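You operate a simulated robot arm through the tools that you are given. There is no shell and no other tool. Be economical: measure what you need, move in short steps, check, and stop when the job is done.

You are at the controls of a simulated robot arm. One attempt, no reset.

JOB
Put things in order on the top of the small table. At the end: the clear bean jar (marked "BEANS") is on the brown cherry tray; the grey lentil tub (marked "LENTILS") stands where the blue fuse stood; the blue fuse stands where the clear bean jar stood; the cream cell stands where the grey lentil tub stood; whatever was shut is shut again. Leave all else as you found it, and nothing knocked over.
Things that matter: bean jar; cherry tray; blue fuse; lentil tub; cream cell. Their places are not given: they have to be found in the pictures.

Only the result counts: the job must be done as asked and must still hold three seconds after the hand-in. Knocking over, shifting, dropping, spilling or breaking anything else fails it.

ROBOT AND FRAMES
A 7-joint arm with a two-finger parallel gripper, fixed in place. Base frame: the origin is at the foot of the arm, x ahead of it, y to its left, z up; the work surface is at about z = 0. Lengths are in mm, angles in degrees, forces in N, time in s.
With the tool pointing down near the work surface it reaches from about 220 to 580 mm from the base axis. Its first joint turns from -66.0 to 66.0 degrees. Payload 2.5 kg.
The tool frame sits at the grasp point between the pads (the TCP): z along the fingers, y along the line on which they close. The tips reach 23 mm beyond it. Largest opening 94 mm; finger width 38, thickness 10; the body of the gripper, 54 by 96 mm, starts 39 mm behind the TCP.
Orientation is that of the tool frame in the base frame, as a unit quaternion [x, y, z, w]. With the fingers straight down and closing along the base's y, the tool's x points along the base's -x, its y along +y and its z along -z.

CONTROLS
- The arm moves only by the tool drive_tool. Its argument "series" is one flat list of numbers, 7 for each row, row after row: the turn, a rotation vector about the tool's x, y, z in degrees, then the shift along the tool's x, y, z in mm, then the gripper command, from -1 (fully open) to 1 (shut), values between in proportion. In form: [ax, ay, az, dx, dy, dz, grip, ax, ay, az, dx, dy, dz, grip, ...]. A call has 1 to 8 rows; each row is the pose to reach, as a shift and turn from the pose commanded when the call began, along the tool's axes at that moment. A row lasts 0.2 s, in which the tool goes at most 50 mm and 8.6 degrees; a call with a longer step from one row to the next is refused whole, and so is a gripper value outside its range. Where a pose cannot be reached the arm comes as near as it can. A force on the tool above 40 N (or 10 N above the force at the start of the call, whichever is more), or a blocked arm, ends the call early, and 0.2 s more pass. Each finger travels about 108 mm/s and halts on what it meets, pressing with about 24 N; the grip force reading is that of the motor and also rises with nothing between the fingers. The clock runs only during rows and for 0.2 s after the last one: add rows that repeat a pose to give the fingers time. The reply holds the time, the measured pose of the TCP, the force on the tool along the base axes, the opening and the grip force, in the units named above and with some noise.
- Cameras (640 x 400 px; columns grow to the right, rows downward): "scene" is fixed at [111.2, -413.1, 522.1]; the picture's right is [0.84, -0.55, 0.00], its down [-0.42, -0.64, -0.64] and it looks along [0.35, 0.54, -0.77] (base axes); focal length 214 px, centre (320, 200). "wrist" rides on the gripper at [-39, 0, -44] in the tool frame; the picture's right is [0.00, -1.00, 0.00], its down [0.97, 0.00, -0.24] and it looks along [0.24, 0.00, 0.97] (tool axes); focal length 218 px, centre (320, 200).
- get_image(camera): a new picture of that camera. It takes no simulated time.
- measure_at(camera, pixels): for up to 12 pixels [column, row] of the newest picture of that camera ("zoom" is the newest enlarged one), the place [x, y, z] in the base frame of the surface seen there, good to about 2 mm. It takes no simulated time.
- close_up(camera, box): a new picture of the part [left, top, right, bottom] of that camera's present view, enlarged. It takes no simulated time.
- close_job(): hands the job in; it is judged then, once.

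Work in short steps. Measure before you move; look again where a grasp or a placing could have gone wrong, and mend it. You have 80 turns and 38 pictures in all, those below and enlarged ones among them. Open the gripper and draw the arm clear of the work before you hand the job in, unless the task says otherwise; then end with one line.

The tools are called as a command line: name --argument value ..., lists and objects as JSON in quotes. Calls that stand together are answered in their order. drive_tool: Moves the arm, as the interface text tells. Its arguments: {"type":"object","properties":{"series":{"type":"array"}},"required":["series"]} The other tools are called the same way: get_image (camera) takes a picture; measure_at (camera, pixels) gives the place of the surface under pixels of a picture; close_up (camera, box) takes an enlarged picture of a part of a camera's view; close_job () hands the job in.

At the start:

```text
time: 0.0
tcp_pos: [403.6, -123.9, 360.2]
tool_rot: [0.0, 1.0, 0.0, 0.0]
contact_force: [0.7, -0.4, 0.0]
opening: 94.1
grip_force: 0.1
```

scene: 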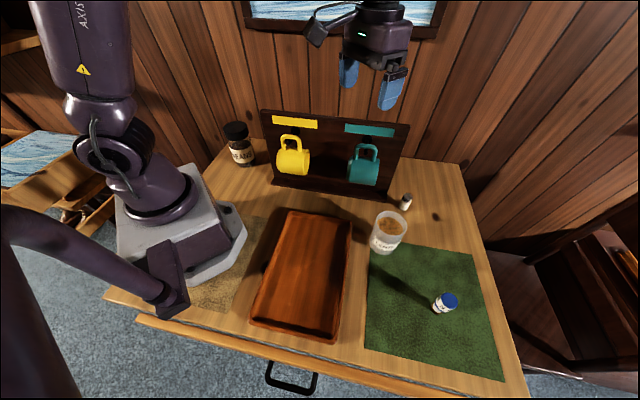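
wrist: 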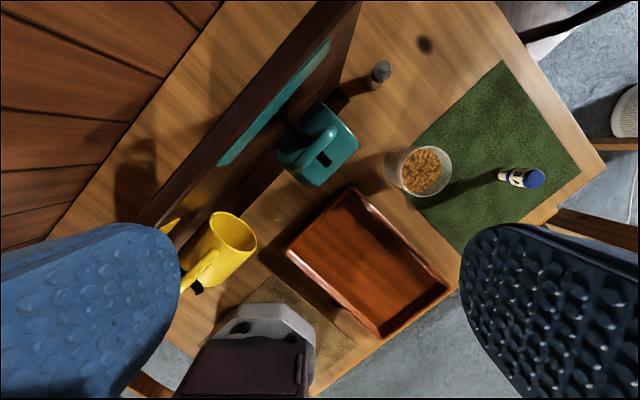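

I see a dark-lidded jar near (238,145), a tub near (388,232), a small thing at (405,200) and a blue-topped piece at (445,302). I'll enlarge to identify them.

close_up --camera "scene" --box '[340, 170, 500, 330]'

close_up --camera "scene" --box '[200, 100, 300, 200]'

measure_at --camera "scene" --pixels '[[238, 130], [242, 157], [244, 168], [390, 222], [384, 245], [406, 196], [403, 208], [450, 299], [437, 309], [436, 217], [300, 270], [280, 375]]'

```text
2.50 times, centred on (420, 250) of scene
```

zoom: 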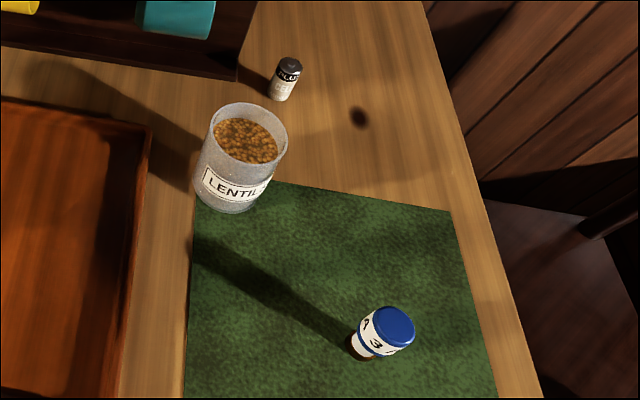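

```text
4.00 times, centred on (250, 150) of scene
```

zoom: 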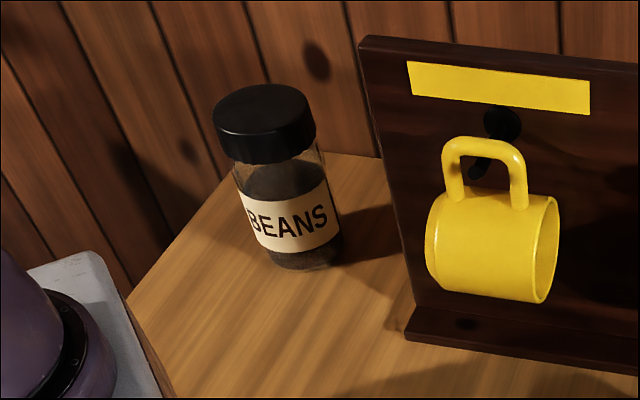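

```text
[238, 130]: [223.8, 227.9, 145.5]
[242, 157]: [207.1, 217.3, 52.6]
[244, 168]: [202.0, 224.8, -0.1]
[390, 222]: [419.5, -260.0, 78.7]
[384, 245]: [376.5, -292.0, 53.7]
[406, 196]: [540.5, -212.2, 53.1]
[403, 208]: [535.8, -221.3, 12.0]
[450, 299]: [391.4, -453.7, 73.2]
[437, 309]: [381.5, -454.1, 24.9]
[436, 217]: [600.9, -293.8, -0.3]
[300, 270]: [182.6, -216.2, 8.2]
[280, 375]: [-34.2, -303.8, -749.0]
```

The tub reads LENTILS and the jar BEANS; the small one at (405,200) and the fuse need closer reading, and so does the drawer.

close_up --camera "scene" --box '[385, 180, 425, 220]'

close_up --camera "scene" --box '[420, 280, 470, 330]'

close_up --camera "scene" --box '[100, 240, 380, 400]'

measure_at --camera "scene" --pixels '[[268, 365], [315, 378], [290, 385], [140, 318], [362, 355], [288, 212], [350, 218], [252, 322], [332, 340], [370, 250], [505, 380], [365, 348]]'

```text
10.00 times, centred on (405, 200) of scene
```

zoom: 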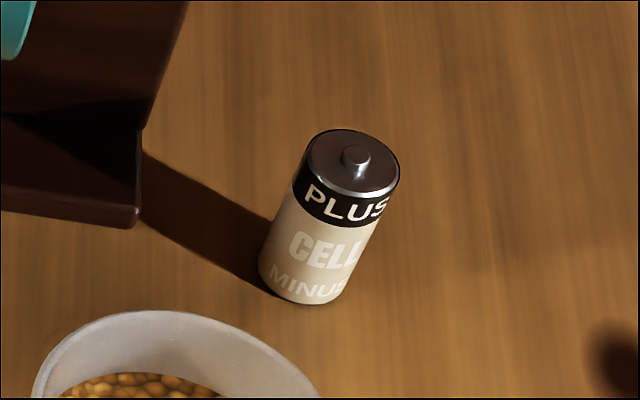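

```text
8.00 times, centred on (445, 305) of scene
```

zoom: 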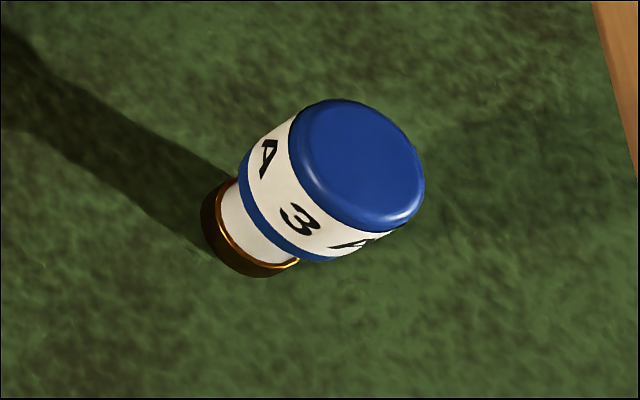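

```text
2.29 times, centred on (240, 320) of scene
```

zoom: 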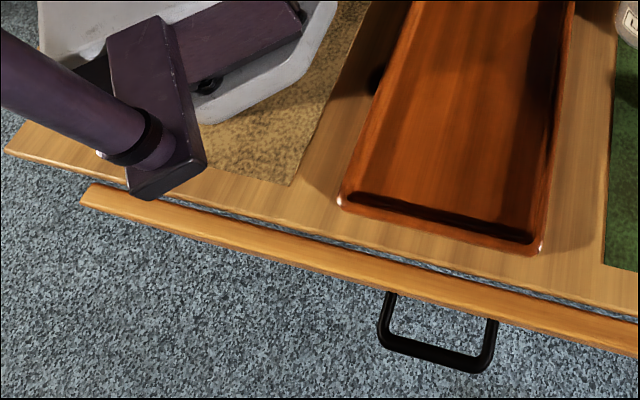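

```text
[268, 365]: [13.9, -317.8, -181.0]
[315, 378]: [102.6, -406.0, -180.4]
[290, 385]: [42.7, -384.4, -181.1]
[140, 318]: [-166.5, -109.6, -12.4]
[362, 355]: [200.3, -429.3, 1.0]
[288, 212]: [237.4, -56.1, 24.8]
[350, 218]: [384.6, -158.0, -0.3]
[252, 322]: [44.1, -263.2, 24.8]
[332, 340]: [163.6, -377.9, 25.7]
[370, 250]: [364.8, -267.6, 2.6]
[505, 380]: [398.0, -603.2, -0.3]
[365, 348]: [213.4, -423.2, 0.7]
```

All five are found: the cell at (405,200), the fuse at (445,302), the tub at (388,232), the jar at (238,145), and the tray; the drawer is shut and stays so. I measure jar and rack details on the pictures.

get_image --camera "scene"

measure_at --camera "scene" --pixels '[[225, 130], [236, 123], [247, 129], [237, 128], [238, 136], [239, 139], [240, 143], [240, 148], [253, 152], [232, 156], [244, 164], [262, 112]]'

measure_at --camera "scene" --pixels '[[274, 182], [273, 184], [407, 124], [392, 200], [263, 150], [283, 165], [290, 138], [372, 148], [365, 175], [410, 152], [180, 170], [215, 175]]'

```text
30 pictures are left
```

scene: 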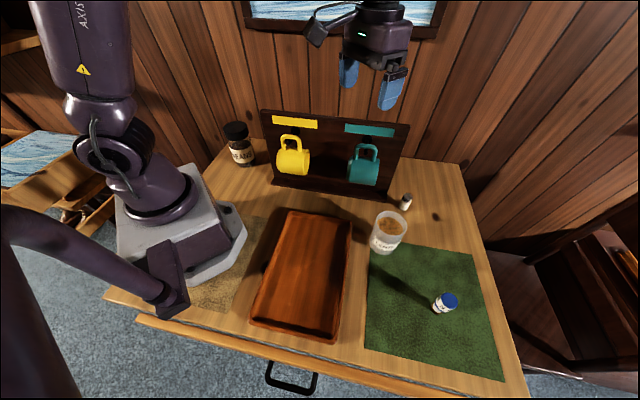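

```text
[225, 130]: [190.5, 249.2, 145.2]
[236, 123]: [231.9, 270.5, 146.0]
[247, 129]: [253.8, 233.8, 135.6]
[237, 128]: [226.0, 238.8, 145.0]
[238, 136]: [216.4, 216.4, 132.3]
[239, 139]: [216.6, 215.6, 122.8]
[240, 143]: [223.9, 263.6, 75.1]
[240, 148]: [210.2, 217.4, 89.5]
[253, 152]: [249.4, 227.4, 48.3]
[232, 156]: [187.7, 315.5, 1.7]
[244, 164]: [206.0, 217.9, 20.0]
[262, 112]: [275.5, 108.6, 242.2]
```

```text
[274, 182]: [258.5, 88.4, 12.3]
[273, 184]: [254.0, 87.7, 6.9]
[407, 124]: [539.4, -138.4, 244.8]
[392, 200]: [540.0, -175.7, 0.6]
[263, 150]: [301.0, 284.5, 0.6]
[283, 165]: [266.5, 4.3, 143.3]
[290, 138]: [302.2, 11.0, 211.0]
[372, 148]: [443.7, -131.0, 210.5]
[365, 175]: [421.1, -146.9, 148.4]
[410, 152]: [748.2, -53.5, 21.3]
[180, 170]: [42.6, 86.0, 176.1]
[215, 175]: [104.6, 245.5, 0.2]
```

The jar lid is at about (221,245), top z 145, roughly 68 mm wide; the rack top is at z 245. I travel high (z 360) toward the jar with the fingers open.

drive_tool --series '[0, 0, 0, 21, 42.5, 0, -1, 0, 0, 0, 42, 85, 0, -1, 0, 0, 0, 63, 127.5, 0, -1, 0, 0, 0, 85, 170, 0, -1, 0, 0, 0, 106, 212.5, 0, -1, 0, 0, 0, 127, 255, 0, -1, 0, 0, 0, 148, 297.5, 0, -1, 0, 0, 0, 170, 340, 0, -1]'

get_image --camera "wrist"

```text
time: 1.8
tcp_pos: [232.2, 215.5, 359.0]
tool_rot: [0.0, 1.0, 0.0, 0.0]
contact_force: [0.4, -0.2, 0.0]
opening: 93.9
grip_force: 0.0
```

```text
29 pictures are left
```

wrist: 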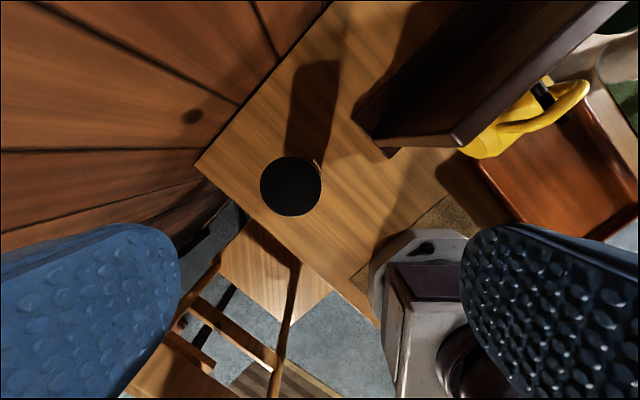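

The lid circle spans columns 260–321, rows 156–216. I measure it and the wall distance.

measure_at --camera "wrist" --pixels '[[264, 186], [317, 186], [290, 160], [290, 212], [291, 186], [199, 160], [262, 80], [190, 115], [100, 160], [305, 215], [460, 146], [215, 60]]'

```text
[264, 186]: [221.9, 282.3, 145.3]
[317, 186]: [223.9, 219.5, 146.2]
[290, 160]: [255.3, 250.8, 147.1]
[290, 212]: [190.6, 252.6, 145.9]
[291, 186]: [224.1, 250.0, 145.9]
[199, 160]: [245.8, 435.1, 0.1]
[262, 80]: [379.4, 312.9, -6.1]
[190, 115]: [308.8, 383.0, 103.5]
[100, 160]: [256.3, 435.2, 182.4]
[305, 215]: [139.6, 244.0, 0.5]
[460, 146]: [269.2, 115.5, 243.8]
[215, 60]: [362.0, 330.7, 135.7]
```

Lid centre (223,251), 71 mm across, top z 146; the wall is 150 mm off. I align above it and go down to grip height z≈128, then close in the same series.

drive_tool --series '[0, 0, 0, 10.6, 35, 0, -1, 0, 0, 0, 10.6, 35, 50, -1, 0, 0, 0, 10.6, 35, 100, -1, 0, 0, 0, 10.6, 35, 150, -1, 0, 0, 0, 10.6, 35, 180, -1, 0, 0, 0, 10.6, 35, 180, -1]'

get_image --camera "wrist"

```text
time: 3.2
tcp_pos: [222.3, 250.2, 179.3]
tool_rot: [0.001, 1.0, -0.001, -0.001]
contact_force: [0.9, -0.3, -0.3]
opening: 93.9
grip_force: 0.0
```

```text
28 pictures are left
```

wrist: 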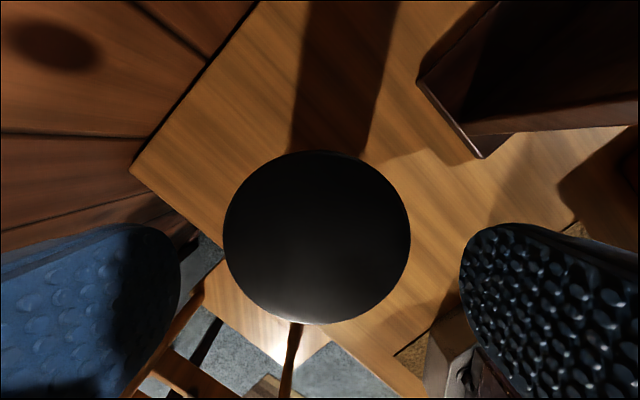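

The lid is centred between the fingers (column 317). I go down 52 mm and close.

drive_tool --series '[0, 0, 0, 0, 0, 26, -1, 0, 0, 0, 0, 0, 52, -1, 0, 0, 0, 0, 0, 52, -1, 0, 0, 0, 0, 0, 52, 1, 0, 0, 0, 0, 0, 52, 1, 0, 0, 0, 0, 0, 52, 1]'

```text
time: 4.6
tcp_pos: [222.3, 249.4, 128.8]
tool_rot: [0.0, 1.0, 0.0, 0.0]
contact_force: [0.5, 2.5, -0.6]
opening: 72.3
grip_force: 23.8
```

Gripped at 72 mm. I lift a little and check that jar and lid come together.

drive_tool --series '[0, 0, 0, 0, 0, -15, 1, 0, 0, 0, 0, 0, -40, 1, 0, 0, 0, 0, 0, -40, 1]'

close_up --camera "scene" --box '[180, 60, 340, 200]'

```text
time: 5.4
tcp_pos: [222.7, 249.7, 168.6]
tool_rot: [0.0, 1.0, 0.0, 0.0]
contact_force: [-0.7, -0.1, 0.5]
opening: 0.4
grip_force: 24.0
```

```text
2.86 times, centred on (260, 130) of scene
```

zoom: 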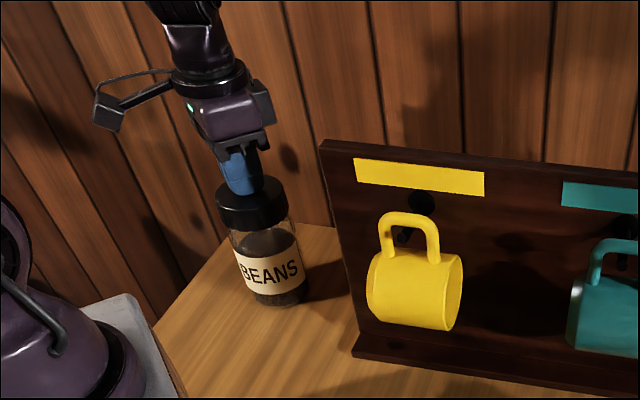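

The fingers slipped off the lid (opening 0.4); the jar is still standing. I raise, reopen and look from above.

drive_tool --series '[0, 0, 0, 0, 0, -10, 1, 0, 0, 0, 0, 0, -20, -1, 0, 0, 0, 0, 0, -20, -1, 0, 0, 0, 0, 0, -20, -1]'

get_image --camera "wrist"

measure_at --camera "wrist" --pixels '[[240, 235], [395, 235], [318, 165], [318, 310], [318, 235]]'

measure_at --camera "zoom" --pixels '[[255, 215], [257, 225], [258, 230], [259, 234], [268, 255], [272, 270], [280, 300]]'

```text
time: 6.4
tcp_pos: [222.8, 250.3, 187.9]
tool_rot: [0.0, 1.0, 0.0, 0.0]
contact_force: [0.2, -0.4, -0.3]
opening: 94.0
grip_force: 0.0
```

```text
26 pictures are left
```

wrist: 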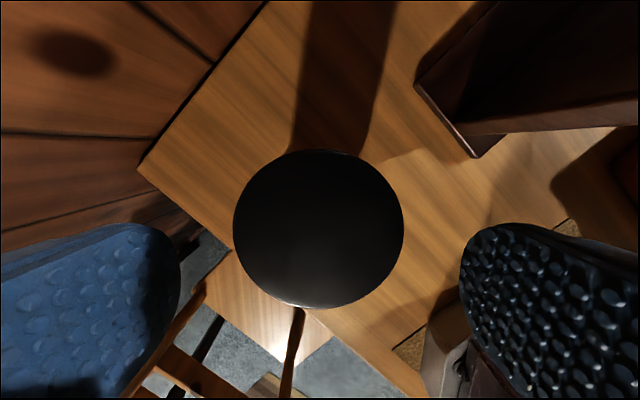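

```text
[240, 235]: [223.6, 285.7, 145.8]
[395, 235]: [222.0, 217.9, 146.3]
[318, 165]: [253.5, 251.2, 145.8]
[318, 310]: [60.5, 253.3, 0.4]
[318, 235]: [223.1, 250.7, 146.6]
```

```text
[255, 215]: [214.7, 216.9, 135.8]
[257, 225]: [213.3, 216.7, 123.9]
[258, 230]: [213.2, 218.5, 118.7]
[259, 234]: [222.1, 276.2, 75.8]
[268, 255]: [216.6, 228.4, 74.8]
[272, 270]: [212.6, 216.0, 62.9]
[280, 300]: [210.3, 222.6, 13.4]
```

The jar is unmoved; lid z 118–146 and nearly as wide as the body. I regrip deeper (z≈113) and lift very slowly.

drive_tool --series '[0, 0, 0, 0, 0, 40, -1, 0, 0, 0, 0, 0, 74, -1, 0, 0, 0, 0, 0, 74, -1, 0, 0, 0, 0, 0, 74, 1, 0, 0, 0, 0, 0, 74, 1, 0, 0, 0, 0, 0, 74, 1]'

drive_tool --series '[0, 0, 0, 0, 0, 0, 1, 0, 0, 0, 0, 0, -1, 1, 0, 0, 0, 0, 0, -2, 1, 0, 0, 0, 0, 0, -3, 1, 0, 0, 0, 0, 0, -4, 1, 0, 0, 0, 0, 0, -5, 1]'

```text
time: 7.8
tcp_pos: [222.1, 250.0, 114.4]
tool_rot: [0.001, 1.0, 0.0, 0.0]
contact_force: [1.0, 0.4, -2.1]
opening: 72.2
grip_force: 24.1
```

```text
time: 9.2
tcp_pos: [222.8, 249.6, 119.1]
tool_rot: [0.0, 1.0, 0.0, 0.0]
contact_force: [-0.4, -0.7, -3.9]
opening: 72.2
grip_force: 23.9
```

The force reads −3.9 N in z; I check whether the jar has risen.

close_up --camera "scene" --box '[210, 100, 290, 180]'

measure_at --camera "zoom" --pixels '[[250, 150], [280, 220], [290, 260], [300, 290], [305, 300], [310, 310], [315, 320], [275, 170]]'

```text
5.00 times, centred on (250, 140) of scene
```

zoom: 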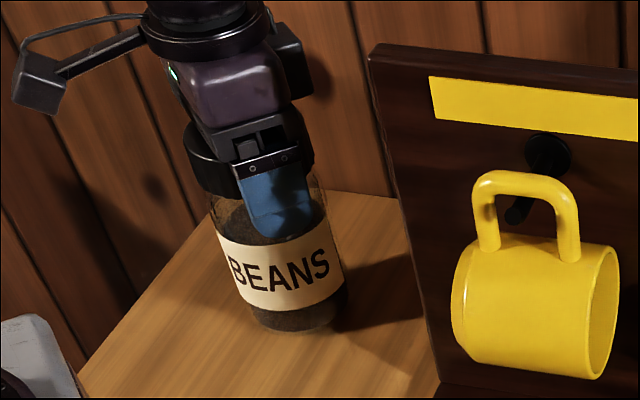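

```text
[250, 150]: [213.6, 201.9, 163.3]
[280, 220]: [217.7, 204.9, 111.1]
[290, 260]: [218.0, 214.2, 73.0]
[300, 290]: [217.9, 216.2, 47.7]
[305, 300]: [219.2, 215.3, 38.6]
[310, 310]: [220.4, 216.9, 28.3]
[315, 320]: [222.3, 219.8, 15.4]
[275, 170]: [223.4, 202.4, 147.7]
```

Unclear yet; I keep lifting slowly by 12 mm more and look again.

drive_tool --series '[0, 0, 0, 0, 0, -1.5, 1, 0, 0, 0, 0, 0, -3, 1, 0, 0, 0, 0, 0, -5, 1, 0, 0, 0, 0, 0, -7, 1, 0, 0, 0, 0, 0, -9, 1, 0, 0, 0, 0, 0, -12, 1, 0, 0, 0, 0, 0, -14, 1]'

close_up --camera "scene" --box '[210, 100, 290, 180]'

```text
time: 10.8
tcp_pos: [221.8, 250.0, 132.4]
tool_rot: [0.0, 1.0, 0.0, 0.0]
contact_force: [-0.6, 0.1, -4.3]
opening: 72.0
grip_force: 23.6
```

```text
5.00 times, centred on (250, 140) of scene
```

zoom: 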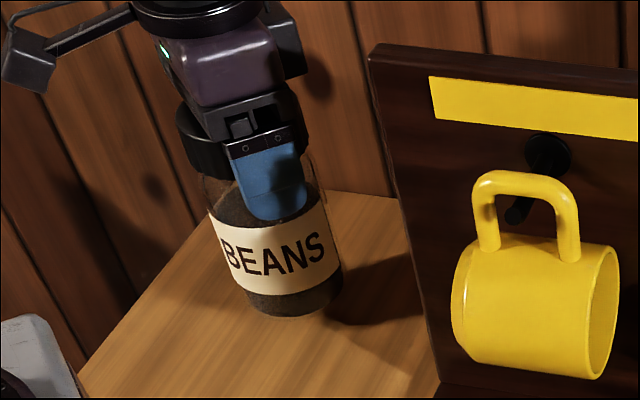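

The jar has risen and holds (about 4 N). I lift on smoothly to clear the 245 mm rack.

drive_tool --series '[0, 0, 0, 0, 0, -4, 1, 0, 0, 0, 0, 0, -12, 1, 0, 0, 0, 0, 0, -26, 1, 0, 0, 0, 0, 0, -44, 1, 0, 0, 0, 0, 0, -64, 1, 0, 0, 0, 0, 0, -84, 1, 0, 0, 0, 0, 0, -100, 1, 0, 0, 0, 0, 0, -110, 1]'

drive_tool --series '[0, 0, 0, 0, 0, -5, 1, 0, 0, 0, 0, 0, -17, 1, 0, 0, 0, 0, 0, -37, 1, 0, 0, 0, 0, 0, -62, 1, 0, 0, 0, 0, 0, -92, 1, 0, 0, 0, 0, 0, -117, 1, 0, 0, 0, 0, 0, -137, 1, 0, 0, 0, 0, 0, -147, 1]'

get_image --camera "scene"

```text
time: 12.6
tcp_pos: [222.2, 249.3, 242.4]
tool_rot: [-0.001, 1.0, 0.001, 0.001]
contact_force: [0.6, 1.0, -4.4]
opening: 72.2
grip_force: 24.0
```

```text
time: 14.4
tcp_pos: [221.2, 250.8, 390.6]
tool_rot: [0.001, 1.0, 0.0, 0.0]
contact_force: [-0.1, 0.7, -4.5]
opening: 72.0
grip_force: 24.0
```

```text
23 pictures are left
```

scene: 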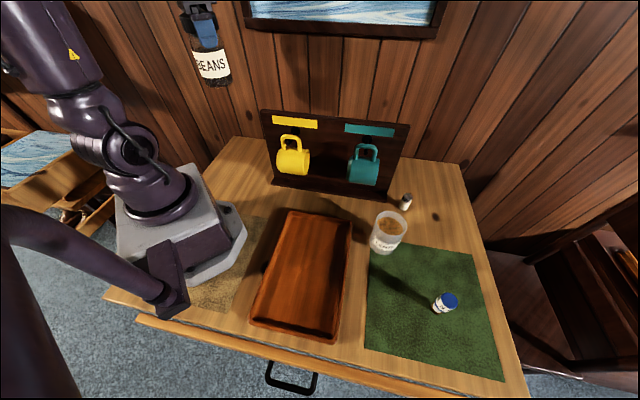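

The jar hangs level in the grip. I carry it over the rack in an arc with gentle ramps toward the tray.

drive_tool --series '[0, 0, 0, -5, -8, 0, 1, 0, 0, 0, -15, -26, 0, 1, 0, 0, 0, -31, -54, 0, 1, 0, 0, 0, -47, -84, 0, 1, 0, 0, 0, -61, -114, 0, 1, 0, 0, 0, -73, -146, 0, 1, 0, 0, 0, -81, -174, 0, 1, 0, 0, 0, -84, -190, 0, 1]'

drive_tool --series '[0, 0, 0, -3, -10, 0, 1, 0, 0, 0, -5, -32, 0, 1, 0, 0, 0, -3, -64, 0, 1, 0, 0, 0, 3, -98, 0, 1, 0, 0, 0, 15, -132, 0, 1, 0, 0, 0, 29, -164, 0, 1, 0, 0, 0, 43, -192, 0, 1, 0, 0, 0, 53, -208, 0, 1]'

drive_tool --series '[0, 0, 0, 5, -7, 0, 1, 0, 0, 0, 17, -22, 0, 1, 0, 0, 0, 32, -42, 0, 1, 0, 0, 0, 45, -60, 0, 1, 0, 0, 0, 52, -69, 0, 1, 0, 0, 0, 52, -69, 0, 1]'

get_image --camera "scene"

```text
time: 16.2
tcp_pos: [306.1, 61.4, 390.8]
tool_rot: [0.0, 1.0, 0.0, -0.001]
contact_force: [0.7, 0.3, -4.0]
opening: 71.8
grip_force: 24.3
```

```text
time: 18.0
tcp_pos: [255.0, -145.7, 391.1]
tool_rot: [-0.001, 1.0, 0.0, 0.0]
contact_force: [1.0, -0.1, -4.3]
opening: 71.8
grip_force: 24.1
```

```text
time: 19.4
tcp_pos: [201.7, -216.5, 391.0]
tool_rot: [0.0, 1.0, 0.0, 0.0]
contact_force: [0.3, -0.1, -3.9]
opening: 72.2
grip_force: 24.1
```

```text
22 pictures are left
```

scene: 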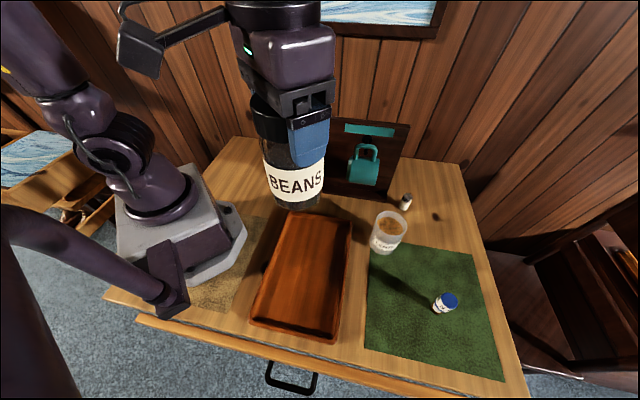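

The jar hangs above the tray centre. I descend to z≈140, then feel for the tray floor (expected at TCP z≈122).

drive_tool --series '[0, 0, 0, 0, 0, 6, 1, 0, 0, 0, 0, 0, 22, 1, 0, 0, 0, 0, 0, 48, 1, 0, 0, 0, 0, 0, 78, 1, 0, 0, 0, 0, 0, 108, 1, 0, 0, 0, 0, 0, 132, 1, 0, 0, 0, 0, 0, 148, 1, 0, 0, 0, 0, 0, 155, 1]'

drive_tool --series '[0, 0, 0, 0, 0, 6, 1, 0, 0, 0, 0, 0, 20, 1, 0, 0, 0, 0, 0, 40, 1, 0, 0, 0, 0, 0, 60, 1, 0, 0, 0, 0, 0, 78, 1, 0, 0, 0, 0, 0, 90, 1, 0, 0, 0, 0, 0, 97, 1, 0, 0, 0, 0, 0, 99, 1]'

close_up --camera "scene" --box '[230, 180, 390, 350]'

```text
time: 21.2
tcp_pos: [201.2, -217.3, 235.1]
tool_rot: [0.0, 1.0, 0.0, 0.0]
contact_force: [-0.6, -0.6, -4.3]
opening: 71.8
grip_force: 23.8
```

```text
time: 23.0
tcp_pos: [201.9, -216.2, 137.0]
tool_rot: [0.0, 1.0, 0.0, 0.001]
contact_force: [-0.5, 0.4, -4.3]
opening: 72.0
grip_force: 24.1
```

```text
2.35 times, centred on (310, 265) of scene
```

zoom: 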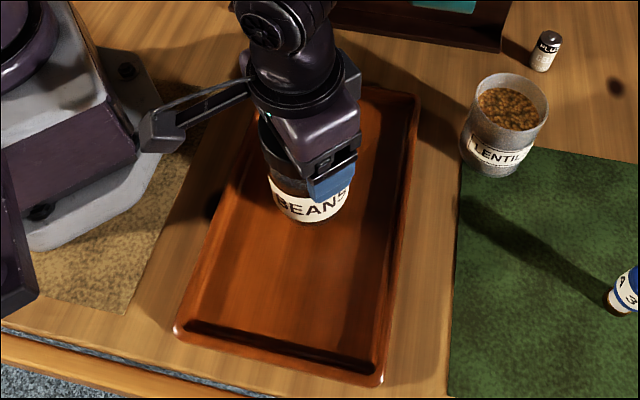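

Jar hovers over the tray. I lower in 3 mm steps until the weight reading vanishes.

drive_tool --series '[0, 0, 0, 0, 0, 3, 1, 0, 0, 0, 0, 0, 6, 1, 0, 0, 0, 0, 0, 9, 1, 0, 0, 0, 0, 0, 11, 1]'

drive_tool --series '[0, 0, 0, 0, 0, 1, 1, 0, 0, 0, 0, 0, 2, 1, 0, 0, 0, 0, 0, 2, 1]'

drive_tool --series '[0, 0, 0, 0, 0, 1, 1, 0, 0, 0, 0, 0, 2, 1, 0, 0, 0, 0, 0, 2, 1]'

```text
time: 24.0
tcp_pos: [200.5, -215.8, 126.0]
tool_rot: [0.0, 1.0, 0.001, 0.0]
contact_force: [-0.3, -0.6, -3.6]
opening: 72.0
grip_force: 23.7
```

```text
time: 24.8
tcp_pos: [202.1, -215.9, 123.6]
tool_rot: [-0.001, 1.0, 0.001, -0.001]
contact_force: [0.0, 0.6, -3.8]
opening: 72.0
grip_force: 24.2
```

```text
time: 25.6
tcp_pos: [201.7, -217.2, 121.1]
tool_rot: [0.0, 1.0, -0.001, 0.0]
contact_force: [-2.5, 2.4, 9.5]
opening: 72.1
grip_force: 23.7
```

Contact (+9.5 N). I ease up 0.7 mm, open, wait, then rise clear.

drive_tool --series '[0, 0, 0, 0, 0, -0.7, 1, 0, 0, 0, 0, 0, -0.7, 0.7, 0, 0, 0, 0, 0, -0.7, -1, 0, 0, 0, 0, 0, -0.7, -1, 0, 0, 0, 0, 0, -10, -1, 0, 0, 0, 0, 0, -40, -1, 0, 0, 0, 0, 0, -85, -1, 0, 0, 0, 0, 0, -130, -1]'

get_image --camera "wrist"

measure_at --camera "wrist" --pixels '[[320, 190], [320, 150], [290, 190], [350, 190], [200, 110], [420, 190]]'

```text
time: 27.4
tcp_pos: [200.6, -216.2, 251.6]
tool_rot: [0.0, 1.0, 0.0, 0.0]
contact_force: [0.5, -0.1, 0.0]
opening: 94.2
grip_force: 0.1
```

```text
20 pictures are left
```

wrist: 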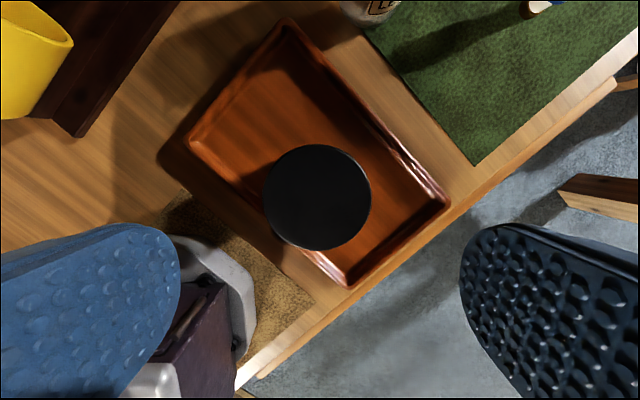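

```text
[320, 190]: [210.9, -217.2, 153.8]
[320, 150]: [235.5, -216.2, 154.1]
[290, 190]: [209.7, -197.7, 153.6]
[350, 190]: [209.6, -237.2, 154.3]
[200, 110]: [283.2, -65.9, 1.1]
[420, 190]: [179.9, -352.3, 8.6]
```

The jar stands inside the tray (lid top z 154). Next is the fuse near (386,−454): I move above it at z 250 for a wrist look.

drive_tool --series '[0, 0, 0, -30, -34, 0, -1, 0, 0, 0, -60, -68, 0, -1, 0, 0, 0, -90, -102, 0, -1, 0, 0, 0, -120, -136, 0, -1, 0, 0, 0, -150, -170, 0, -1, 0, 0, 0, -180, -204, 0, -1, 0, 0, 0, -180, -204, 0, -1]'

get_image --camera "wrist"

```text
time: 29.0
tcp_pos: [380.9, -420.3, 251.0]
tool_rot: [0.0, 1.0, 0.0, 0.0]
contact_force: [-0.6, -0.7, 0.1]
opening: 94.0
grip_force: 0.0
```

```text
19 pictures are left
```

wrist: 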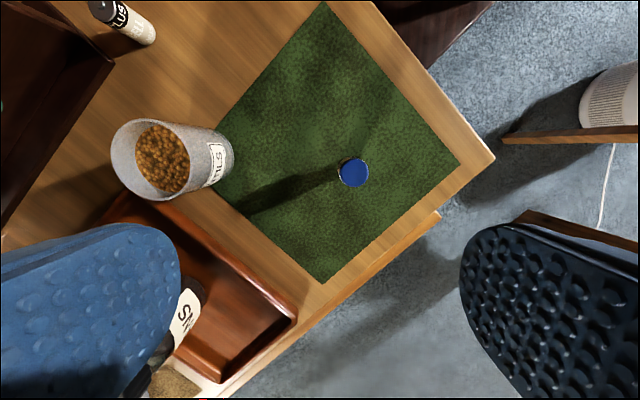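

The fuse cap is at (353,173), the tub rim centre near (160,158), the cell at (122,18). I measure them.

measure_at --camera "wrist" --pixels '[[353, 173], [341, 173], [365, 173], [353, 161], [353, 184], [115, 158], [203, 158], [155, 122], [160, 197], [345, 190], [102, 8], [142, 35]]'

close_up --camera "wrist" --box '[320, 150, 384, 200]'

measure_at --camera "zoom" --pixels '[[300, 230], [240, 170], [200, 200], [360, 260], [180, 210], [190, 180]]'

```text
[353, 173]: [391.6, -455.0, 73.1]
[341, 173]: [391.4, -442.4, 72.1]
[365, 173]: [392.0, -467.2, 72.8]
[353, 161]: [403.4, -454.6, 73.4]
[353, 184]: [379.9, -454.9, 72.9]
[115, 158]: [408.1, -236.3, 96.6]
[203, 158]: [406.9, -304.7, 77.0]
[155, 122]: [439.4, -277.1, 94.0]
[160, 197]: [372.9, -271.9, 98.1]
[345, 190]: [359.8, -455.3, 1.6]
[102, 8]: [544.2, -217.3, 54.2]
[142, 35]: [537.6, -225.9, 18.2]
```

```text
8.00 times, centred on (352, 175) of wrist
```

zoom: 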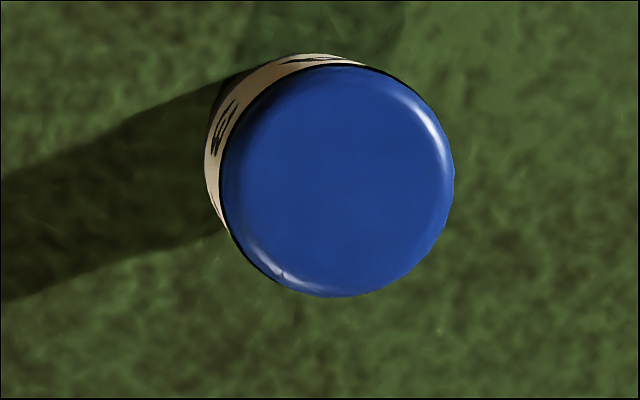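

```text
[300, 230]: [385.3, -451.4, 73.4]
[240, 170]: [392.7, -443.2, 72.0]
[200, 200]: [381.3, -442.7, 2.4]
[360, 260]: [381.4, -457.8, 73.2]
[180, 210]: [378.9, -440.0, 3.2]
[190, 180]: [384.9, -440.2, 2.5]
```

The fuse cap centre is (391.7,−454.8), 25 mm wide, top z 73, at radius 600. I try to move above it at z≈110 and see whether the arm reaches.

drive_tool --series '[0, 0, 0, -10.8, -34.5, 0, -1, 0, 0, 0, -10.8, -34.5, 40, -1, 0, 0, 0, -10.8, -34.5, 80, -1, 0, 0, 0, -10.8, -34.5, 110, -1, 0, 0, 0, -10.8, -34.5, 138, -1, 0, 0, 0, -10.8, -34.5, 138, -1]'

```text
time: 30.4
tcp_pos: [392.2, -456.1, 113.9]
tool_rot: [0.0, 1.0, 0.0, 0.0]
contact_force: [0.4, -0.8, 0.7]
opening: 94.0
grip_force: 0.1
out of reach, approached as far as the arm can: row 1, 2
```

It reached the pose. I go down to z≈54 around the cap.

drive_tool --series '[0, 0, 0, 0, 0, 20, -1, 0, 0, 0, 0, 0, 40, -1, 0, 0, 0, 0, 0, 60, -1, 0, 0, 0, 0, 0, 60, -1]'

get_image --camera "wrist"

```text
time: 31.4
tcp_pos: [390.3, -450.8, 54.2]
tool_rot: [0.001, 1.0, -0.001, 0.001]
contact_force: [0.3, 0.2, -1.7]
opening: 94.0
grip_force: 0.1
out of reach, approached as far as the arm can: row 2, 3, 4
```

```text
17 pictures are left
```

wrist: 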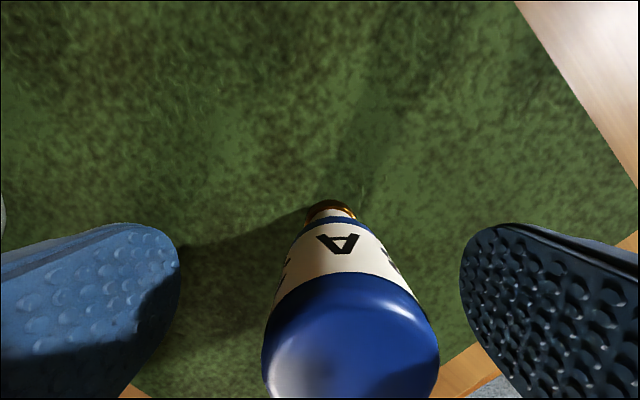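

The arm is 4 mm short here (tub side). I raise 9 mm, where reach is longer, and recheck.

drive_tool --series '[0, 0, 0, -1, -3, -5, -1, 0, 0, 0, -1, -3, -9, -1, 0, 0, 0, -1, -3, -9, -1]'

```text
time: 32.2
tcp_pos: [389.8, -453.1, 63.7]
tool_rot: [0.001, 1.0, 0.0, 0.002]
contact_force: [0.6, -1.1, 0.1]
opening: 93.7
grip_force: 0.1
```

Only 2 mm short now; I nudge outward once more before closing.

drive_tool --series '[0, 0, 0, -1, -1.7, 0, -1, 0, 0, 0, -1, -1.7, 0, -1]'

get_image --camera "wrist"

```text
time: 32.8
tcp_pos: [389.1, -452.3, 63.8]
tool_rot: [0.001, 1.0, 0.0, 0.0]
contact_force: [0.2, 0.1, -0.3]
opening: 93.9
grip_force: 0.1
out of reach, approached as far as the arm can: row 1, 2
```

```text
16 pictures are left
```

wrist: 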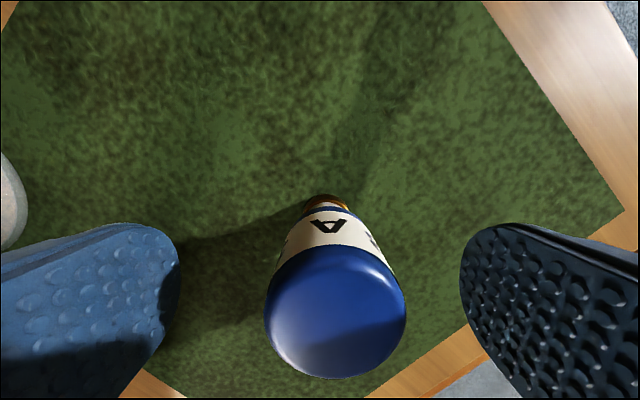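

The cap sits 2.5 mm off centre, within tolerance; I close gradually so it is trapped between the pads.

drive_tool --series '[0, 0, 0, 0, 0, 0, 0.0, 0, 0, 0, 0, 0, 0, 0.2, 0, 0, 0, 0, 0, 0, 0.3, 0, 0, 0, 0, 0, 0, 0.4, 0, 0, 0, 0, 0, 0, 0.5, 0, 0, 0, 0, 0, 0, 1, 0, 0, 0, 0, 0, 0, 1]'

drive_tool --series '[0, 0, 0, 0, 0, -2, 1, 0, 0, 0, 0, 0, -5, 1, 0, 0, 0, 0, 0, -10, 1, 0, 0, 0, 0, 0, -16, 1, 0, 0, 0, 0, 0, -20, 1]'

close_up --camera "scene" --box '[390, 240, 500, 350]'

```text
time: 34.4
tcp_pos: [388.8, -452.0, 63.9]
tool_rot: [-0.001, 1.0, 0.0, 0.0]
contact_force: [0.5, 0.2, 0.7]
opening: 28.6
grip_force: 24.3
```

```text
time: 35.6
tcp_pos: [388.0, -453.4, 83.1]
tool_rot: [-0.001, 1.0, 0.0, 0.0]
contact_force: [-0.4, -0.3, -0.3]
opening: 28.5
grip_force: 23.7
```

```text
3.64 times, centred on (445, 295) of scene
```

zoom: 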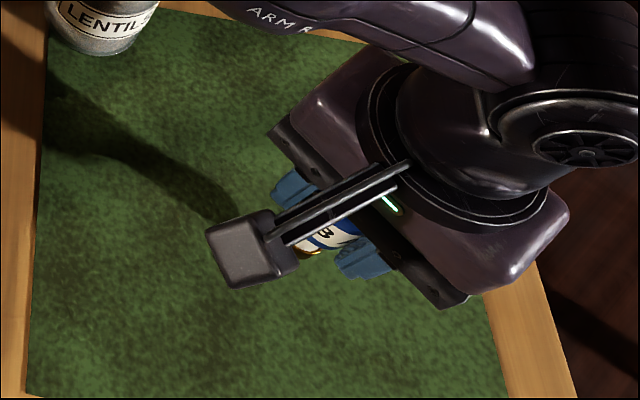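

The fuse is held (28.5 mm). I raise and swing it back over the rack toward the bean jar's old place at (223,251).

drive_tool --series '[0, 0, 0, 2, 3, -20, 1, 0, 0, 0, 10, 12, -45, 1, 0, 0, 0, 20, 24, -75, 1, 0, 0, 0, 30, 36, -105, 1, 0, 0, 0, 40, 48, -135, 1, 0, 0, 0, 50, 60, -165, 1, 0, 0, 0, 56, 70, -190, 1, 0, 0, 0, 58, 73, -200, 1]'

drive_tool --series '[0, 0, 0, 0, 15, -10, 1, 0, 0, 0, 0, 45, -25, 1, 0, 0, 0, 0, 80, -40, 1, 0, 0, 0, 0, 115, -55, 1, 0, 0, 0, 0, 150, -68, 1, 0, 0, 0, 0, 185, -76, 1, 0, 0, 0, 0, 215, -82, 1, 0, 0, 0, 0, 230, -82, 1]'

drive_tool --series '[0, 0, 0, 0, 12, 0, 1, 0, 0, 0, 0, 40, 0, 1, 0, 0, 0, 2, 72, 0, 1, 0, 0, 0, 4, 104, 0, 1, 0, 0, 0, 8, 136, 0, 1, 0, 0, 0, 12, 168, 0, 1, 0, 0, 0, 16, 195, 0, 1, 0, 0, 0, 20, 210, 0, 1]'

drive_tool --series '[0, 0, 0, 5, 12, 0, 1, 0, 0, 0, 18, 39, 0, 1, 0, 0, 0, 32, 69, 0, 1, 0, 0, 0, 46, 99, 0, 1, 0, 0, 0, 60, 128, 0, 1, 0, 0, 0, 74, 157, 0, 1, 0, 0, 0, 85, 180, 0, 1, 0, 0, 0, 90, 191, 0, 1]'

get_image --camera "wrist"

```text
time: 37.4
tcp_pos: [330.5, -378.3, 282.8]
tool_rot: [0.0, 1.0, 0.0, 0.0]
contact_force: [-0.5, 0.0, 0.2]
opening: 28.5
grip_force: 23.8
```

```text
time: 39.2
tcp_pos: [330.1, -150.1, 366.7]
tool_rot: [-0.001, 1.0, 0.0, 0.0]
contact_force: [0.1, -0.9, -0.5]
opening: 28.7
grip_force: 24.0
```

```text
time: 41.0
tcp_pos: [309.2, 59.9, 365.4]
tool_rot: [0.0, 1.0, 0.0, 0.0]
contact_force: [-0.2, -0.1, -0.2]
opening: 28.2
grip_force: 23.6
```

```text
time: 42.8
tcp_pos: [220.6, 251.6, 367.0]
tool_rot: [-0.001, 1.0, -0.001, 0.001]
contact_force: [0.2, -0.3, -0.8]
opening: 28.6
grip_force: 23.9
```

```text
14 pictures are left
```

wrist: 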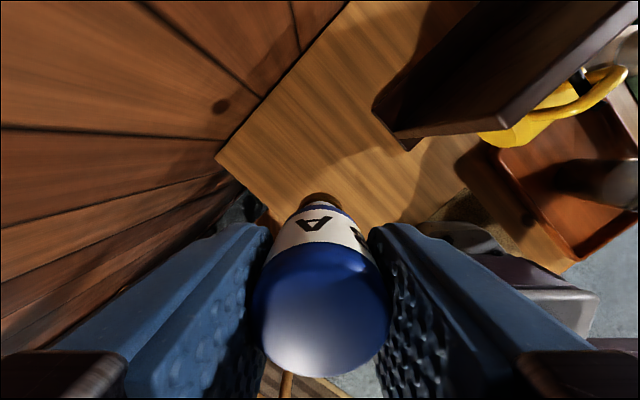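

The fuse is straight in the grip. I measure its cap to know its offset from the TCP.

measure_at --camera "wrist" --pixels '[[320, 310], [320, 360], [320, 265], [270, 310], [370, 310], [320, 225]]'

drive_tool --series '[0, 0, 0, 0, -0.5, 10, 1, 0, 0, 0, 0, -0.5, 35, 1, 0, 0, 0, 0, -0.5, 70, 1, 0, 0, 0, 0, -0.5, 105, 1, 0, 0, 0, 0, -0.5, 140, 1, 0, 0, 0, 0, -0.5, 170, 1, 0, 0, 0, 0, -0.5, 190, 1, 0, 0, 0, 0, -0.5, 200, 1]'

```text
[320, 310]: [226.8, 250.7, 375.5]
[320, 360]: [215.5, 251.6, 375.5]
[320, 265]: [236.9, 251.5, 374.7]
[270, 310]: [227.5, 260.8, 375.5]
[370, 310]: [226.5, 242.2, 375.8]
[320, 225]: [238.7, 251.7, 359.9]
```

```text
time: 44.6
tcp_pos: [218.7, 249.6, 166.2]
tool_rot: [-0.001, 1.0, 0.001, -0.001]
contact_force: [0.0, 0.1, -1.2]
opening: 28.1
grip_force: 23.9
```

I lower on to z≈68, then feel for the table.

drive_tool --series '[0, 0, 0, 0, 0.5, 10, 1, 0, 0, 0, 0, 0.5, 35, 1, 0, 0, 0, 0, 0.5, 60, 1, 0, 0, 0, 0, 0.5, 80, 1, 0, 0, 0, 0, 0.5, 92, 1, 0, 0, 0, 0, 0.5, 98, 1, 0, 0, 0, 0, 0.5, 98, 1]'

drive_tool --series '[0, 0, 0, 0, 0, 2, 1, 0, 0, 0, 0, 0, 4, 1, 0, 0, 0, 0, 0, 4, 1]'

drive_tool --series '[0, 0, 0, 0, 0, 1, 1, 0, 0, 0, 0, 0, 1.5, 1, 0, 0, 0, 0, 0, 1.5, 1]'

```text
time: 46.2
tcp_pos: [220.6, 250.8, 68.8]
tool_rot: [0.0, 1.0, 0.0, 0.0]
contact_force: [-0.9, 0.3, -0.6]
opening: 28.3
grip_force: 23.8
```

```text
time: 47.0
tcp_pos: [220.1, 251.2, 63.3]
tool_rot: [0.0, 1.0, 0.0, 0.0]
contact_force: [0.2, -1.2, 2.3]
opening: 28.3
grip_force: 24.6
```

```text
time: 47.8
tcp_pos: [220.5, 251.0, 62.5]
tool_rot: [0.0, 1.0, 0.001, 0.001]
contact_force: [-0.6, -3.7, 19.7]
opening: 27.9
grip_force: 24.9
```

Firm contact (19.7 N). I ease up 1.2 mm, open gently and look before rising.

drive_tool --series '[0, 0, 0, 0, 0, -1.3, 1, 0, 0, 0, 0, 0, -1.3, 0.35, 0, 0, 0, 0, 0, -1.3, 0.2, 0, 0, 0, 0, 0, -1.3, -0.3, 0, 0, 0, 0, 0, -1.3, -1, 0, 0, 0, 0, 0, -1.3, -1, 0, 0, 0, 0, 0, -15, -1, 0, 0, 0, 0, 0, -50, -1]'

get_image --camera "wrist"

measure_at --camera "wrist" --pixels '[[320, 230], [340, 230], [300, 230], [320, 210], [320, 250]]'

```text
time: 49.6
tcp_pos: [220.7, 252.4, 112.3]
tool_rot: [0.0, 1.0, 0.0, 0.001]
contact_force: [0.3, -0.1, -0.5]
opening: 94.1
grip_force: 0.0
```

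```text
13 pictures are left
```

wrist: 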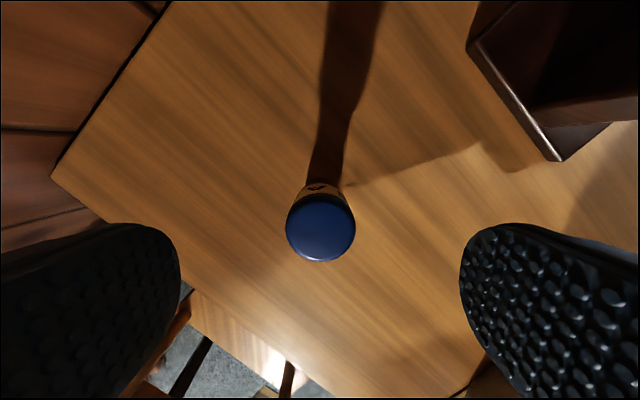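

```text
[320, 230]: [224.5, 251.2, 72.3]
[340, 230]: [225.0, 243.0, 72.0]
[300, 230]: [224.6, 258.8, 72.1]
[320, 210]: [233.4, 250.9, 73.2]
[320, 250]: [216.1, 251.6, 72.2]
```

The fuse stands at (224.7,251). I rise and travel back over the rack toward the tub at about (407,−272).

drive_tool --series '[0, 0, 0, 0, 0, -40, -1, 0, 0, 0, 0, 0, -85, -1, 0, 0, 0, 0, 0, -130, -1, 0, 0, 0, 0, 0, -175, -1, 0, 0, 0, 0, 0, -220, -1, 0, 0, 0, 0, 0, -250, -1]'

drive_tool --series '[0, 0, 0, -15, -40, 0, -1, 0, 0, 0, -30, -80, 0, -1, 0, 0, 0, -48, -120, 0, -1, 0, 0, 0, -66, -160, 0, -1, 0, 0, 0, -85, -200, 0, -1, 0, 0, 0, -105, -240, 0, -1, 0, 0, 0, -125, -280, 0, -1, 0, 0, 0, -145, -320, 0, -1]'

drive_tool --series '[0, 0, 0, -8, -40, 0, -1, 0, 0, 0, -16, -80, 0, -1, 0, 0, 0, -24, -120, 10, -1, 0, 0, 0, -32, -150, 40, -1, 0, 0, 0, -40, -180, 70, -1, 0, 0, 0, -42, -204, 105, -1, 0, 0, 0, -42, -204, 130, -1, 0, 0, 0, -42, -204, 130, -1]'

get_image --camera "wrist"

```text
time: 51.0
tcp_pos: [220.2, 252.0, 362.9]
tool_rot: [0.0, 1.0, 0.0, 0.0]
contact_force: [-0.1, -1.1, 0.9]
opening: 94.1
grip_force: 0.1
```

```text
time: 52.8
tcp_pos: [364.1, -68.9, 362.8]
tool_rot: [-0.001, 1.0, -0.001, 0.001]
contact_force: [-0.7, 0.8, 0.0]
opening: 93.9
grip_force: 0.0
```

```text
time: 54.6
tcp_pos: [407.5, -273.5, 231.4]
tool_rot: [0.0, 1.0, 0.0, 0.0]
contact_force: [0.5, 0.5, -0.4]
opening: 93.9
grip_force: 0.0
```

```text
12 pictures are left
```

wrist: 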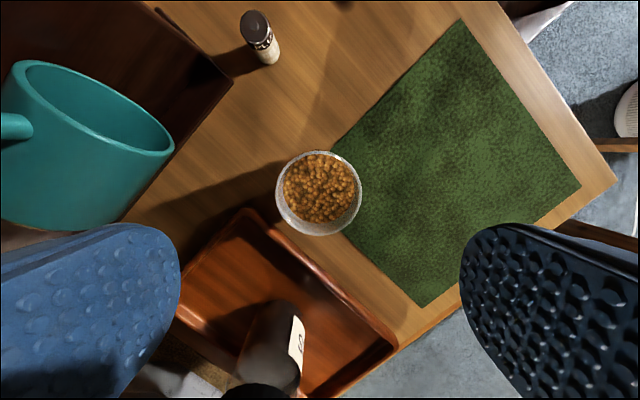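

Tub rim centre at (319,192). The teal mug hangs near; I measure tub rim and mug extents.

measure_at --camera "wrist" --pixels '[[278, 192], [359, 192], [318, 153], [318, 233], [318, 192], [300, 215], [170, 150], [95, 228], [120, 210], [160, 165], [238, 85], [257, 17]]'

close_up --camera "scene" --box '[330, 100, 450, 280]'

```text
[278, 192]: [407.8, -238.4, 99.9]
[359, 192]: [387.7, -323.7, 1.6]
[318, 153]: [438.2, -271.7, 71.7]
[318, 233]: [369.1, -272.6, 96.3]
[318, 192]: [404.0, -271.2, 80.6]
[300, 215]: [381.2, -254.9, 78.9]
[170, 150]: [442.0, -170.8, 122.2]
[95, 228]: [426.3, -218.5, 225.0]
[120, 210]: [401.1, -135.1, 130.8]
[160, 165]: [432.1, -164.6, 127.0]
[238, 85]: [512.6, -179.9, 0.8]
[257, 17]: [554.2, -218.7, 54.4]
```

```text
2.22 times, centred on (390, 190) of scene
```

zoom: 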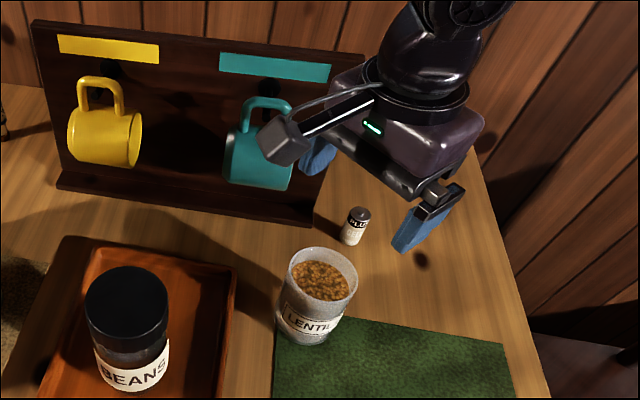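

Tub: centre (405.5,−272.5), 70 mm wide, rim z≈99; the mug clears the fingers by about 40 mm. I descend with the TCP 5 mm short in x (to gain reach at the fuse spot) to z≈74 and close.

drive_tool --series '[0, 0, 0, 6.5, 0.8, 30, -1, 0, 0, 0, 6.5, 0.8, 70, -1, 0, 0, 0, 6.5, 0.8, 105, -1, 0, 0, 0, 6.5, 0.8, 135, -1, 0, 0, 0, 6.5, 0.8, 157, -1, 0, 0, 0, 6.5, 0.8, 157, -1]'

drive_tool --series '[0, 0, 0, 0, 0, 0, 0, 0, 0, 0, 0, 0, 0, 0.2, 0, 0, 0, 0, 0, 0, 1, 0, 0, 0, 0, 0, 0, 1, 0, 0, 0, 0, 0, 0, 1]'

drive_tool --series '[0, 0, 0, 0, 0, -1, 1, 0, 0, 0, 0, 0, -2, 1, 0, 0, 0, 0, 0, -4, 1, 0, 0, 0, 0, 0, -6, 1, 0, 0, 0, 0, 0, -9, 1, 0, 0, 0, 0, 0, -12, 1, 0, 0, 0, 0, 0, -15, 1]'

get_image --camera "wrist"

```text
time: 56.0
tcp_pos: [400.0, -272.2, 75.2]
tool_rot: [0.0, 1.0, 0.001, 0.0]
contact_force: [-0.6, 0.1, -0.3]
opening: 94.0
grip_force: 0.1
```

```text
time: 57.2
tcp_pos: [401.2, -272.2, 75.2]
tool_rot: [0.0, 1.0, 0.0, 0.0]
contact_force: [-0.3, 0.4, -0.4]
opening: 71.2
grip_force: 24.5
```

```text
time: 58.8
tcp_pos: [401.7, -272.0, 90.9]
tool_rot: [0.0, 1.0, 0.0, 0.0]
contact_force: [-0.5, -0.5, -2.4]
opening: 71.6
grip_force: 24.4
```

```text
10 pictures are left
```

wrist: 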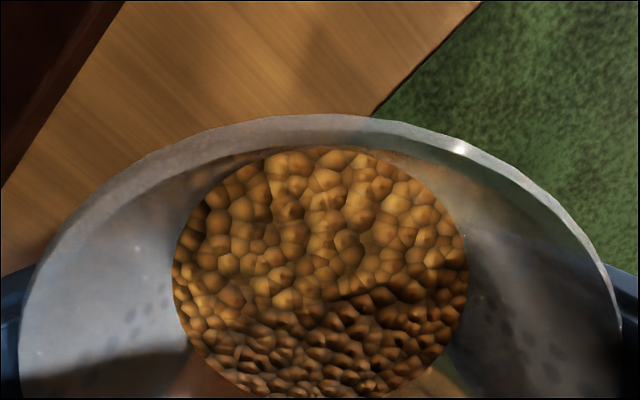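

The tub is held; I check the rim level and offset.

measure_at --camera "wrist" --pixels '[[320, 118], [320, 122], [30, 300], [612, 300], [150, 160], [480, 155], [320, 250]]'

```text
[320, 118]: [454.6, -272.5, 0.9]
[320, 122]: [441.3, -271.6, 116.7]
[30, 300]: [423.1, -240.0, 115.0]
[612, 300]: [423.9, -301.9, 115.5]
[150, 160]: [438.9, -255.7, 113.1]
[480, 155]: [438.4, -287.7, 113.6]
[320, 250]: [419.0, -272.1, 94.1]
```

Level, and 6 mm ahead of the TCP in x. I raise to z≈140 and carry it gently to TCP (386,−454.8).

drive_tool --series '[0, 0, 0, 0, 0, -4, 1, 0, 0, 0, 0, 0, -12, 1, 0, 0, 0, 0, 0, -24, 1, 0, 0, 0, 0, 0, -36, 1, 0, 0, 0, 0, 0, -45, 1, 0, 0, 0, 0, 0, -49, 1]'

drive_tool --series '[0, 0, 0, 0, -5, 0, 1, 0, 0, 0, 2, -20, 0, 1, 0, 0, 0, 4, -45, 0, 1, 0, 0, 0, 6, -75, 0, 1, 0, 0, 0, 9, -105, 0, 1, 0, 0, 0, 12, -132, 0, 1, 0, 0, 0, 14, -150, 0, 1, 0, 0, 0, 14, -158, 0, 1]'

drive_tool --series '[0, 0, 0, 0, -4, 0, 1, 0, 0, 0, 1, -12, 0, 1, 0, 0, 0, 1, -20, 0, 1, 0, 0, 0, 1, -24, 4, 1, 0, 0, 0, 1, -24, 14, 1, 0, 0, 0, 1, -24, 28, 1, 0, 0, 0, 1, -24, 40, 1, 0, 0, 0, 1, -24, 46, 1]'

```text
time: 60.2
tcp_pos: [401.5, -271.2, 139.4]
tool_rot: [0.0, 1.0, 0.001, 0.0]
contact_force: [-0.5, 0.6, -2.4]
opening: 71.8
grip_force: 24.3
```

```text
time: 62.0
tcp_pos: [387.2, -429.6, 138.8]
tool_rot: [0.0, 1.0, -0.001, -0.001]
contact_force: [-0.2, -0.4, -2.4]
opening: 71.3
grip_force: 23.9
```

```text
time: 63.8
tcp_pos: [385.6, -453.8, 92.1]
tool_rot: [0.0, 1.0, 0.0, 0.001]
contact_force: [0.5, -0.3, -2.4]
opening: 71.7
grip_force: 24.1
```

Above the spot; I lower in small steps to the mat.

drive_tool --series '[0, 0, 0, 0, -0.8, 4, 1, 0, 0, 0, 0, -0.8, 8, 1, 0, 0, 0, 0, -0.8, 11, 1, 0, 0, 0, 0, -0.8, 12, 1]'

drive_tool --series '[0, 0, 0, 0, 0, 1, 1, 0, 0, 0, 0, 0, 2, 1, 0, 0, 0, 0, 0, 2, 1]'

drive_tool --series '[0, 0, 0, 0, 0, 1, 1, 0, 0, 0, 0, 0, 1.5, 1, 0, 0, 0, 0, 0, 1.5, 1]'

```text
time: 64.8
tcp_pos: [386.9, -455.4, 80.5]
tool_rot: [0.0, 1.0, -0.001, 0.0]
contact_force: [0.2, 0.3, -2.1]
opening: 71.4
grip_force: 24.2
```

```text
time: 65.6
tcp_pos: [385.7, -454.6, 80.3]
tool_rot: [0.0, 1.0, 0.0, 0.0]
contact_force: [-0.6, 0.0, -1.6]
opening: 71.7
grip_force: 23.5
```

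```text
time: 66.4
tcp_pos: [385.3, -454.8, 77.6]
tool_rot: [0.0, 1.0, 0.0, 0.001]
contact_force: [-0.7, -0.7, -2.0]
opening: 71.4
grip_force: 24.1
```

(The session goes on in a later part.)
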